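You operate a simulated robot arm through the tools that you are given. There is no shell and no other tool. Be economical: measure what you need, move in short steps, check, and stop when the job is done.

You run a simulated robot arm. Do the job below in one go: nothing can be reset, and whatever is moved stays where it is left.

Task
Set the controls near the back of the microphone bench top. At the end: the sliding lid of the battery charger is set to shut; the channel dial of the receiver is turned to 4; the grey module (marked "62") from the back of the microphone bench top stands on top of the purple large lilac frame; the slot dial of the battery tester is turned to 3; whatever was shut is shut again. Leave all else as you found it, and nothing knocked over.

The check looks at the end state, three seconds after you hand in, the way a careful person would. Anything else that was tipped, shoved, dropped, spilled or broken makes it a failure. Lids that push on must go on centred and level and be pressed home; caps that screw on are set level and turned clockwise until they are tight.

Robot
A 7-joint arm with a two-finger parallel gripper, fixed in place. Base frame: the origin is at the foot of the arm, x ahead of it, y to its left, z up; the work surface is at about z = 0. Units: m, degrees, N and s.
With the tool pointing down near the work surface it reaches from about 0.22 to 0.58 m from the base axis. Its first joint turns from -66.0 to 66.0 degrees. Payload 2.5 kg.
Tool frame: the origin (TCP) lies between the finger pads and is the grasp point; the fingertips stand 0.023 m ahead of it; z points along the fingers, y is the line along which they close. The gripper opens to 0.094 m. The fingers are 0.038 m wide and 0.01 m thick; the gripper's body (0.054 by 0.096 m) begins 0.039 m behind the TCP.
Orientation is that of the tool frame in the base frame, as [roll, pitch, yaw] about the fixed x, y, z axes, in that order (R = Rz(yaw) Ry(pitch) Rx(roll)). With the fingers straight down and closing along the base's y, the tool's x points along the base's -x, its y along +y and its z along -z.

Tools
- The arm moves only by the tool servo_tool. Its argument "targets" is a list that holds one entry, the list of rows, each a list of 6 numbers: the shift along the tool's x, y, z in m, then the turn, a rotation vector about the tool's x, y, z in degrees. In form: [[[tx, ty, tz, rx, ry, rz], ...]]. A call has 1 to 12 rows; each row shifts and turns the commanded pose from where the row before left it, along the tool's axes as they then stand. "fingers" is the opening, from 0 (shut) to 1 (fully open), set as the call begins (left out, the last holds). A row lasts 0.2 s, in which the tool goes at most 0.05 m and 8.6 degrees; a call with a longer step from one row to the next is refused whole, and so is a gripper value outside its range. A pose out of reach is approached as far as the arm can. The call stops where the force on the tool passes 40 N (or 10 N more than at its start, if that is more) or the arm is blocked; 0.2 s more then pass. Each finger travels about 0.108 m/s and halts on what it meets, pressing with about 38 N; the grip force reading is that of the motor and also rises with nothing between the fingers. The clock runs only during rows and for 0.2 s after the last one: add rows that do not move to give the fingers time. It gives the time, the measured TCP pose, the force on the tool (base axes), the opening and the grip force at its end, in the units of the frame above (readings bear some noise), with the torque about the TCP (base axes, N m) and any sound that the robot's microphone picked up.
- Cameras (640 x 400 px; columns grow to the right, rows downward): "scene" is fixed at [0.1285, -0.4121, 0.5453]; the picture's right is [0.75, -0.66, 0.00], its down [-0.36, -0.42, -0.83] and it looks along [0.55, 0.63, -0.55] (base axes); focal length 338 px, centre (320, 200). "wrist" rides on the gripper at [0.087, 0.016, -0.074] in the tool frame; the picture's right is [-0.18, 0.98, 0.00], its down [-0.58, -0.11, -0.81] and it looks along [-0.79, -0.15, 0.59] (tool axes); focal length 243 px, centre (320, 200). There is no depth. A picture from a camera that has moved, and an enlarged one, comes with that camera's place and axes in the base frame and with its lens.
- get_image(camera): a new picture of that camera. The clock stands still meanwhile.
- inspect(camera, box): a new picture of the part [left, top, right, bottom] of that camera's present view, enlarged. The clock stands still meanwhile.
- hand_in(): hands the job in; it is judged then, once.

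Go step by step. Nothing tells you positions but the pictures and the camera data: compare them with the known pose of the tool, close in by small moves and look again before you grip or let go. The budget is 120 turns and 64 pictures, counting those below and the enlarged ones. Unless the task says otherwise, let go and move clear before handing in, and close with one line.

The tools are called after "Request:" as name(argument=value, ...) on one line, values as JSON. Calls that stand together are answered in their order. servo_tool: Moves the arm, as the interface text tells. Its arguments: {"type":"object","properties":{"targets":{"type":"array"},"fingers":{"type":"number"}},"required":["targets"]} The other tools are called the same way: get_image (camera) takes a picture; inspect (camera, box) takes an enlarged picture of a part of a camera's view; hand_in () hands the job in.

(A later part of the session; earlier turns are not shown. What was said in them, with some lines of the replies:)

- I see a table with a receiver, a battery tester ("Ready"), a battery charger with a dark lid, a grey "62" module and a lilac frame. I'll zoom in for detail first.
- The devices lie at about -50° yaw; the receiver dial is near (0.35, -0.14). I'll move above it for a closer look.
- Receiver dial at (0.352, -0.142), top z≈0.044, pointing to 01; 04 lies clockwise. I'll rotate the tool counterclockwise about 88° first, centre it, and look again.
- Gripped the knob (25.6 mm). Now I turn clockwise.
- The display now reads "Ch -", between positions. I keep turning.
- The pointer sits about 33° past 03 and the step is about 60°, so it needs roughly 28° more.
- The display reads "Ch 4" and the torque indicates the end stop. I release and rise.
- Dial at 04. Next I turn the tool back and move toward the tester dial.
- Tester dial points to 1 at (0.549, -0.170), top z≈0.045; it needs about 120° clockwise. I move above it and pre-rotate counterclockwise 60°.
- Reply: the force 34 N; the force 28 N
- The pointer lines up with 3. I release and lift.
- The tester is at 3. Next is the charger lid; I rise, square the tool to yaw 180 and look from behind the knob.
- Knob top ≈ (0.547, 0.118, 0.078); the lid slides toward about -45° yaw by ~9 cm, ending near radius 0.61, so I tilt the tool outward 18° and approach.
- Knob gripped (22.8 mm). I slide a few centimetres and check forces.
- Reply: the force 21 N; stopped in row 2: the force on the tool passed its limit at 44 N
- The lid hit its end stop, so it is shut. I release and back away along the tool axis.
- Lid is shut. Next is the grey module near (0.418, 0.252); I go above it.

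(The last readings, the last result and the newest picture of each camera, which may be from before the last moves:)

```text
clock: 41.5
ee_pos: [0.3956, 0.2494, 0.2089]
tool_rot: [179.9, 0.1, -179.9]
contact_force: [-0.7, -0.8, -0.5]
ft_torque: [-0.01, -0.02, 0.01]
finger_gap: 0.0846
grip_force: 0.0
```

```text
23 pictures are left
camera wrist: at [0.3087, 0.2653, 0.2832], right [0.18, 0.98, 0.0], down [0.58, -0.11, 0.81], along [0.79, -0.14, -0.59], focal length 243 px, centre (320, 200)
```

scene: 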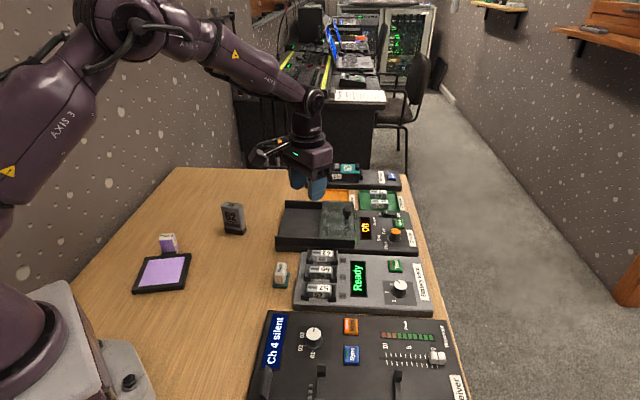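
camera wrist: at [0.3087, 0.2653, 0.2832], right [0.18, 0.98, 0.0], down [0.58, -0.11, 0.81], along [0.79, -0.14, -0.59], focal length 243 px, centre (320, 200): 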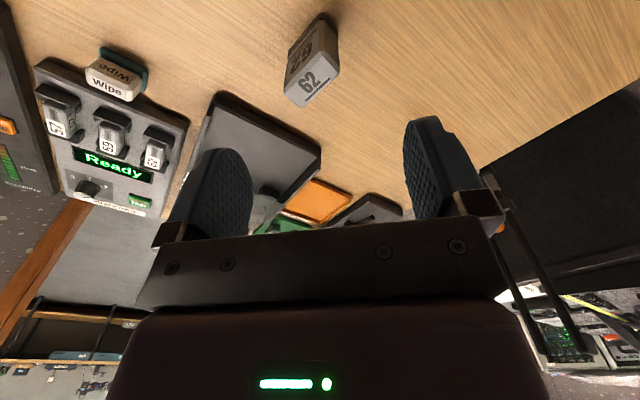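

Request:
inspect(camera="wrist", box=[260, 0, 380, 120])

Request:
inspect(camera="scene", box=[200, 190, 270, 245])

```text
3.33 times, centred on (320, 60) of wrist
camera zoom: at [0.3087, 0.2653, 0.2832], right [0.18, 0.98, 0.0], down [0.58, -0.11, 0.81], along [0.79, -0.14, -0.59], focal length 809 px, centre (320, 667)
```

zoom: 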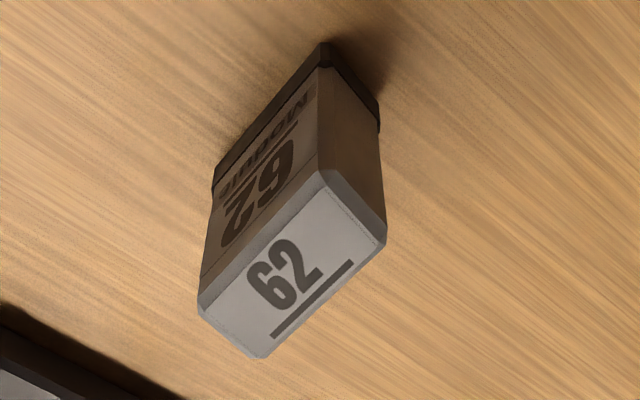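

```text
7.27 times, centred on (235, 218) of scene
camera zoom: at [0.1285, -0.4121, 0.5453], right [0.75, -0.66, 0.0], down [-0.36, -0.42, -0.83], along [0.55, 0.63, -0.55], focal length 2460 px, centre (938, 73)
```

zoom: 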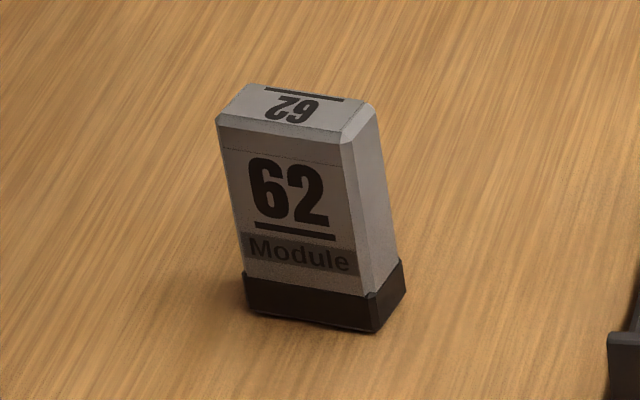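

Module centre ≈ (0.415, 0.240), height ≈ 0.073, thin side facing about 36° yaw. I align the gripper across the thin side.

Request:
servo_tool(targets=[[[-0.0195, -0.0095, 0, 0, 0, 0], [0, 0, 0.01, 0, 0, 7.7], [0, 0, 0.01, 0, 0, 7.7], [0, 0, 0.01, 0, 0, 7.7], [0, 0, 0.01, 0, 0, 7.7], [0, 0, 0, 0, 0, 7.7], [0, 0, 0, 0, 0, 7.7], [0, 0, 0, 0, 0, 7.8], [0, 0, 0, 0, 0, 0]]], fingers=0.75)

Request:
inspect(camera="wrist", box=[200, 0, 440, 240])

```text
clock: 43.5
ee_pos: [0.4153, 0.2396, 0.1672]
tool_rot: [179.8, 0.1, 126.1]
contact_force: [-0.2, 0.0, -0.4]
ft_torque: [0.02, -0.02, -0.01]
finger_gap: 0.0705
grip_force: 0.1
```

```text
1.67 times, centred on (320, 120) of wrist
camera zoom: at [0.378, 0.3188, 0.2425], right [0.9, 0.43, 0.0], down [0.25, -0.54, 0.81], along [0.35, -0.73, -0.59], focal length 404 px, centre (320, 333)
```

zoom: 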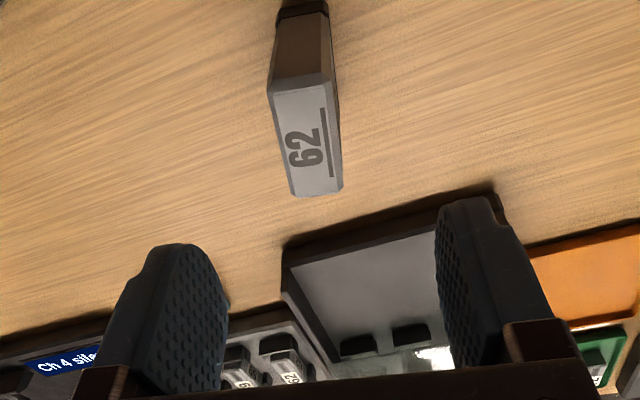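

Request:
servo_tool(targets=[[[0, -0.0036, 0.02, 0, 0, 3.5], [0, 0, 0.03, 0, 0, 0], [0, 0, 0.03, 0, 0, 0], [0, 0, 0.02, 0, 0, 0], [0, 0, 0, 0, 0, 0]]])

Request:
get_image(camera="wrist")

Request:
inspect(camera="scene", box=[160, 150, 310, 250])

```text
clock: 44.7
ee_pos: [0.4134, 0.2383, 0.0666]
tool_rot: [179.7, 0.0, 122.8]
contact_force: [-0.2, -0.4, -0.3]
ft_torque: [0.01, 0.01, 0.03]
finger_gap: 0.0704
grip_force: 0.0
```

```text
19 pictures are left
camera wrist: at [0.3802, 0.3194, 0.1421], right [0.93, 0.38, 0.0], down [0.22, -0.55, 0.81], along [0.3, -0.75, -0.59], focal length 243 px, centre (320, 200)
```

wrist: 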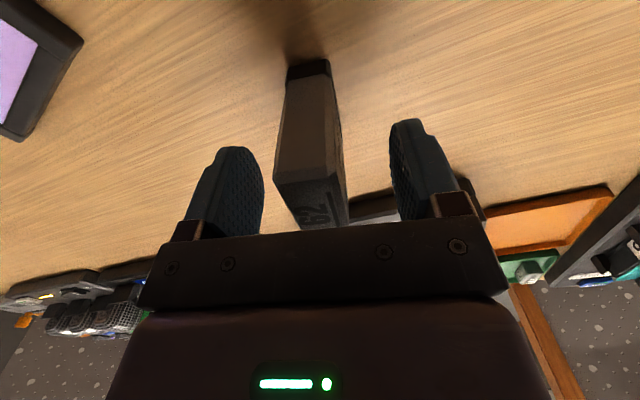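

```text
4.00 times, centred on (235, 200) of scene
camera zoom: at [0.1285, -0.4121, 0.5453], right [0.75, -0.66, 0.0], down [-0.36, -0.42, -0.83], along [0.55, 0.63, -0.55], focal length 1353 px, centre (660, 200)
```

zoom: 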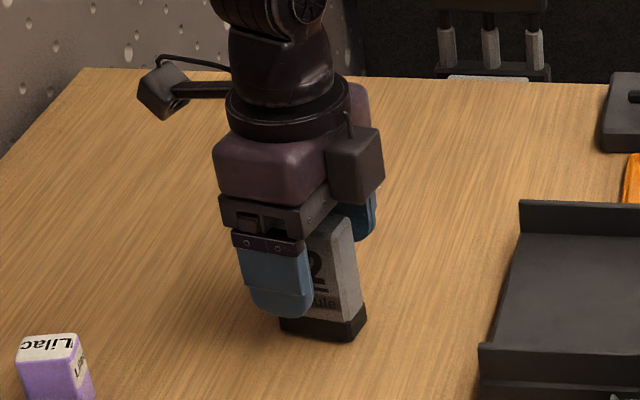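

Request:
servo_tool(targets=[[[0, -0.002, 0.012, 0, 0, 0], [0, 0, 0, 0, 0, 0]]])

Request:
servo_tool(targets=[[[0, 0, 0, 0, 0, 0], [0, 0, 0, 0, 0, 0], [0, 0, 0, 0, 0, 0]]], fingers=0.15)

Request:
servo_tool(targets=[[[0, 0, -0.02, 0, 0, 0], [0, 0, -0.03, 0, 0, 0], [0, 0, 0, 0, 0, 0]]])

Request:
inspect(camera="scene", box=[120, 150, 310, 300])

```text
clock: 45.3
ee_pos: [0.4123, 0.2373, 0.0541]
tool_rot: [179.9, 0.0, 122.7]
contact_force: [-0.6, 0.9, -0.4]
ft_torque: [0.01, -0.02, -0.02]
finger_gap: 0.0705
grip_force: 0.1
```

```text
clock: 46.1
ee_pos: [0.412, 0.2361, 0.0554]
tool_rot: [179.9, 0.0, 122.6]
contact_force: [-0.4, 0.0, 0.3]
ft_torque: [-0.05, -0.01, -0.01]
finger_gap: 0.0237
grip_force: 38.0
```

```text
clock: 46.9
ee_pos: [0.4118, 0.2368, 0.1046]
tool_rot: [179.8, 0.0, 122.6]
contact_force: [-0.3, 0.3, -0.1]
ft_torque: [0.01, -0.01, -0.01]
finger_gap: 0.0238
grip_force: 37.7
```

```text
2.67 times, centred on (215, 225) of scene
camera zoom: at [0.1285, -0.4121, 0.5453], right [0.75, -0.66, 0.0], down [-0.36, -0.42, -0.83], along [0.55, 0.63, -0.55], focal length 902 px, centre (600, 133)
```

zoom: 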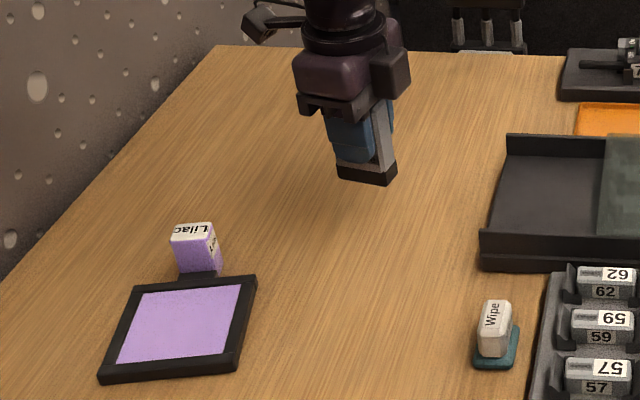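

Module held. I raise it, carry it over the frame centre (0.221, 0.214), align it to the frame and look.

Request:
servo_tool(targets=[[[0, 0, -0.04, 0, 0, 0], [0.0169, -0.0345, -0.005, 0, 0, 0], [0.0169, -0.0345, 0, 0, 0, 0], [0.0169, -0.0345, 0, 0, 0, 0], [0.0169, -0.0345, 0, 0, 0, 0], [0.0169, -0.0347, 0, 0, 0, 0], [0, 0, 0, 0, 0, -7.3], [0, 0, 0, 0, 0, -7.3], [0, 0, 0, 0, 0, -7.3], [0, 0, 0, 0, 0, 0]]])

Request:
get_image(camera="wrist")

Request:
inspect(camera="scene", box=[80, 170, 280, 310])

```text
clock: 49.1
ee_pos: [0.22, 0.2143, 0.1496]
tool_rot: [179.8, 0.0, 144.7]
contact_force: [0.2, 0.9, -0.7]
ft_torque: [0.02, -0.01, 0.01]
finger_gap: 0.0237
grip_force: 38.4
```

```text
16 pictures are left
camera wrist: at [0.1589, 0.2772, 0.2253], right [0.72, 0.7, 0.0], down [0.41, -0.43, 0.81], along [0.56, -0.58, -0.59], focal length 243 px, centre (320, 200)
```

wrist: 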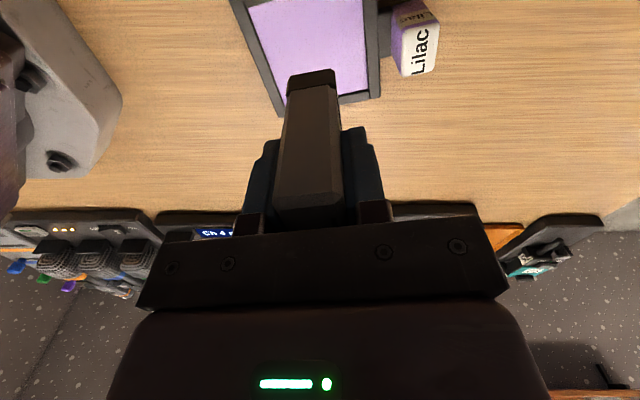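

```text
2.86 times, centred on (180, 240) of scene
camera zoom: at [0.1285, -0.4121, 0.5453], right [0.75, -0.66, 0.0], down [-0.36, -0.42, -0.83], along [0.55, 0.63, -0.55], focal length 966 px, centre (720, 86)
```

zoom: 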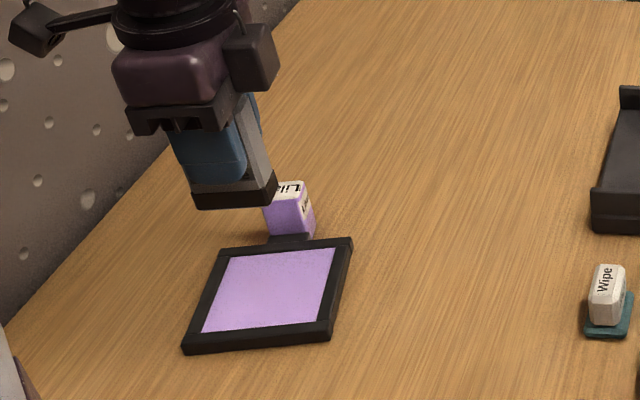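

Request:
servo_tool(targets=[[[0, 0, 0.03, 0, 0, 0], [0, 0, 0.025, 0, 0, 0], [0, 0, 0.018, 0, 0, 0], [0, 0, 0, 0, 0, 0]]])

Request:
inspect(camera="scene", box=[100, 200, 240, 300])

Request:
inspect(camera="wrist", box=[180, 0, 460, 230])

```text
clock: 50.1
ee_pos: [0.2213, 0.2147, 0.0765]
tool_rot: [179.8, 0.0, 144.7]
contact_force: [-0.1, 0.5, -1.1]
ft_torque: [0.05, -0.01, 0.03]
finger_gap: 0.0236
grip_force: 37.5
```

```text
4.00 times, centred on (170, 250) of scene
camera zoom: at [0.1285, -0.4121, 0.5453], right [0.75, -0.66, 0.0], down [-0.36, -0.42, -0.83], along [0.55, 0.63, -0.55], focal length 1353 px, centre (920, 0)
```

zoom: 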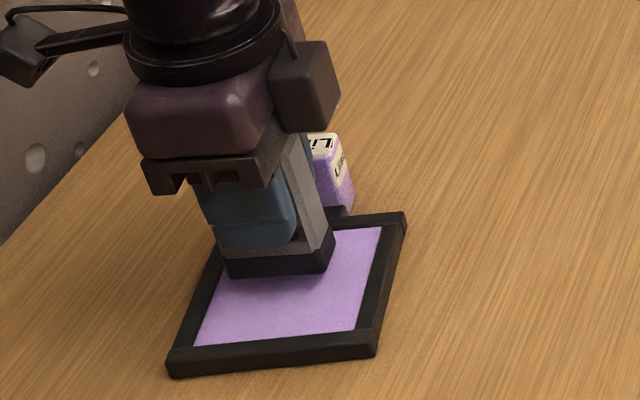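

```text
1.74 times, centred on (320, 115) of wrist
camera zoom: at [0.1593, 0.2776, 0.1514], right [0.72, 0.69, 0.0], down [0.41, -0.43, 0.81], along [0.56, -0.58, -0.59], focal length 422 px, centre (320, 348)
```

zoom: 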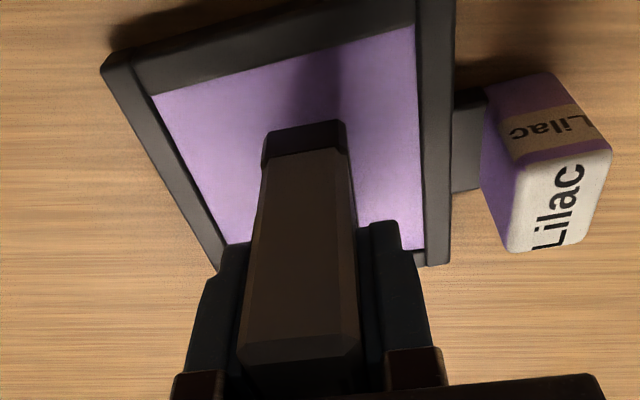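

Request:
servo_tool(targets=[[[0, 0, 0.003, 0, 0, 0], [0, 0, 0.003, 0, 0, 0], [0, 0, 0.002, 0, 0, 0], [0, 0, 0, 0, 0, 0]]])

```text
clock: 51.1
ee_pos: [0.2209, 0.2145, 0.067]
tool_rot: [179.8, -0.1, 144.6]
contact_force: [0.0, -0.6, -1.4]
ft_torque: [-0.02, -0.01, 0.01]
finger_gap: 0.0237
grip_force: 37.4
```

Request:
servo_tool(targets=[[[0, 0, 0.0015, 0, 0, 0], [0, 0, 0.0015, 0, 0, 0], [0, 0, 0, 0, 0, 0]]])

Request:
inspect(camera="scene", box=[120, 220, 220, 300])

```text
clock: 51.9
ee_pos: [0.2204, 0.2156, 0.065]
tool_rot: [179.8, 0.1, 144.5]
contact_force: [-2.6, -4.2, 35.9]
ft_torque: [-0.19, 0.23, 0.05]
finger_gap: 0.0236
grip_force: 37.5
```

```text
5.00 times, centred on (170, 260) of scene
camera zoom: at [0.1285, -0.4122, 0.5452], right [0.75, -0.66, 0.0], down [-0.36, -0.42, -0.83], along [0.55, 0.63, -0.55], focal length 1691 px, centre (1070, -100)
```

zoom: 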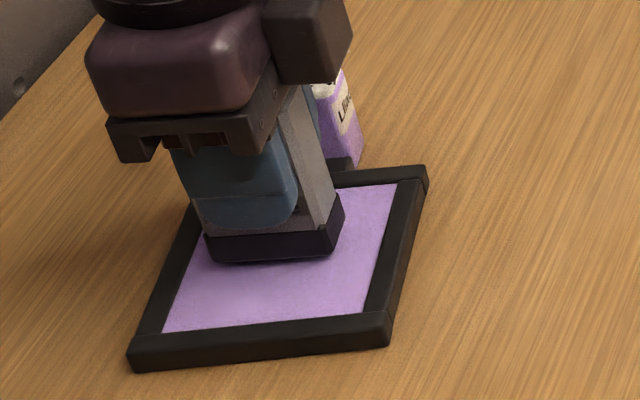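

In contact with the plate. I relieve the pressure slightly, then open a little and rise straight up.

Request:
servo_tool(targets=[[[0, 0, -0.001, 0, 0, 0], [0, 0, 0, 0, 0, 0]]])

Request:
servo_tool(targets=[[[0, 0, 0, 0, 0, 0], [0, 0, 0, 0, 0, 0], [0, 0, -0.01, 0, 0, 0], [0, 0, -0.02, 0, 0, 0], [0, 0, -0.04, 0, 0, 0], [0, 0, -0.04, 0, 0, 0], [0, 0, -0.03, 0, 0, 0], [0, 0, 0, 0, 0, 0]]], fingers=0.45)

Request:
get_image(camera="scene")

Request:
inspect(camera="scene", box=[100, 200, 240, 300])

```text
clock: 52.5
ee_pos: [0.2206, 0.2153, 0.0662]
tool_rot: [179.9, -0.1, 144.7]
contact_force: [2.0, 0.9, 6.3]
ft_torque: [0.04, -0.17, 0.02]
finger_gap: 0.0237
grip_force: 37.6
```

```text
clock: 54.3
ee_pos: [0.2189, 0.2148, 0.2078]
tool_rot: [179.9, 0.0, 144.7]
contact_force: [0.5, 0.4, 0.2]
ft_torque: [0.01, 0.01, -0.02]
finger_gap: 0.0424
grip_force: 0.1
```

```text
11 pictures are left
```

scene: 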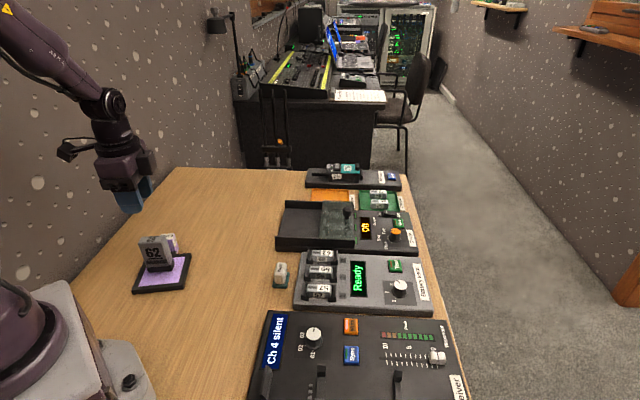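

```text
4.00 times, centred on (170, 250) of scene
camera zoom: at [0.1285, -0.4121, 0.5453], right [0.75, -0.66, 0.0], down [-0.36, -0.42, -0.83], along [0.55, 0.63, -0.55], focal length 1353 px, centre (920, 0)
```

zoom: 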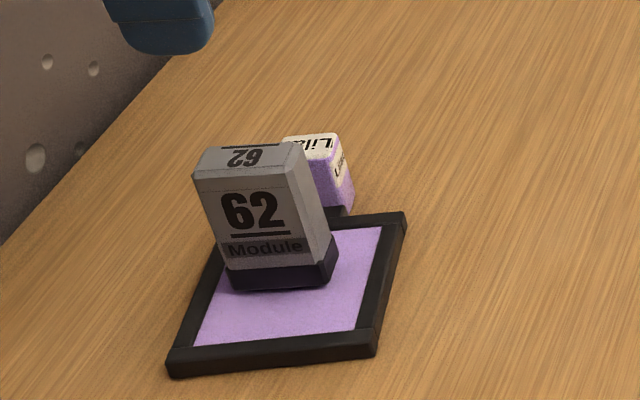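

The module stands on the frame. One last check of the lid and dials.

Request:
inspect(camera="scene", box=[270, 180, 430, 310])

Request:
inspect(camera="scene", box=[255, 290, 405, 390])

```text
3.08 times, centred on (350, 245) of scene
camera zoom: at [0.1285, -0.4121, 0.5453], right [0.75, -0.66, 0.0], down [-0.36, -0.42, -0.83], along [0.55, 0.63, -0.55], focal length 1041 px, centre (228, 62)
```

zoom: 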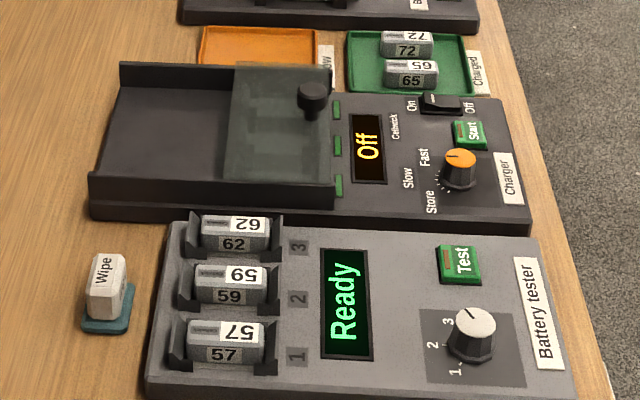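

```text
4.00 times, centred on (330, 340) of scene
camera zoom: at [0.1285, -0.4121, 0.5453], right [0.75, -0.66, 0.0], down [-0.36, -0.42, -0.83], along [0.55, 0.63, -0.55], focal length 1353 px, centre (280, -360)
```

zoom: 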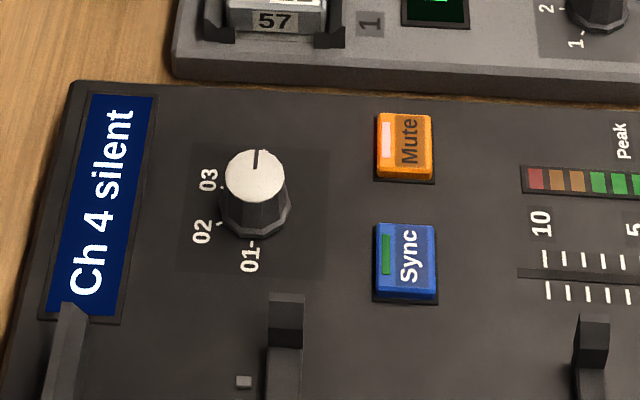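

The lid is shut, both dials are set and the module stands on the frame, with nothing else disturbed. I'm handing in.

Request:
hand_in()

```text
The job is handed in.
```

The charger lid is shut, the receiver dial is at 4 (the display reads "Ch 4"), the tester dial is at 3, and module 62 stands on the lilac frame; the job is handed in.
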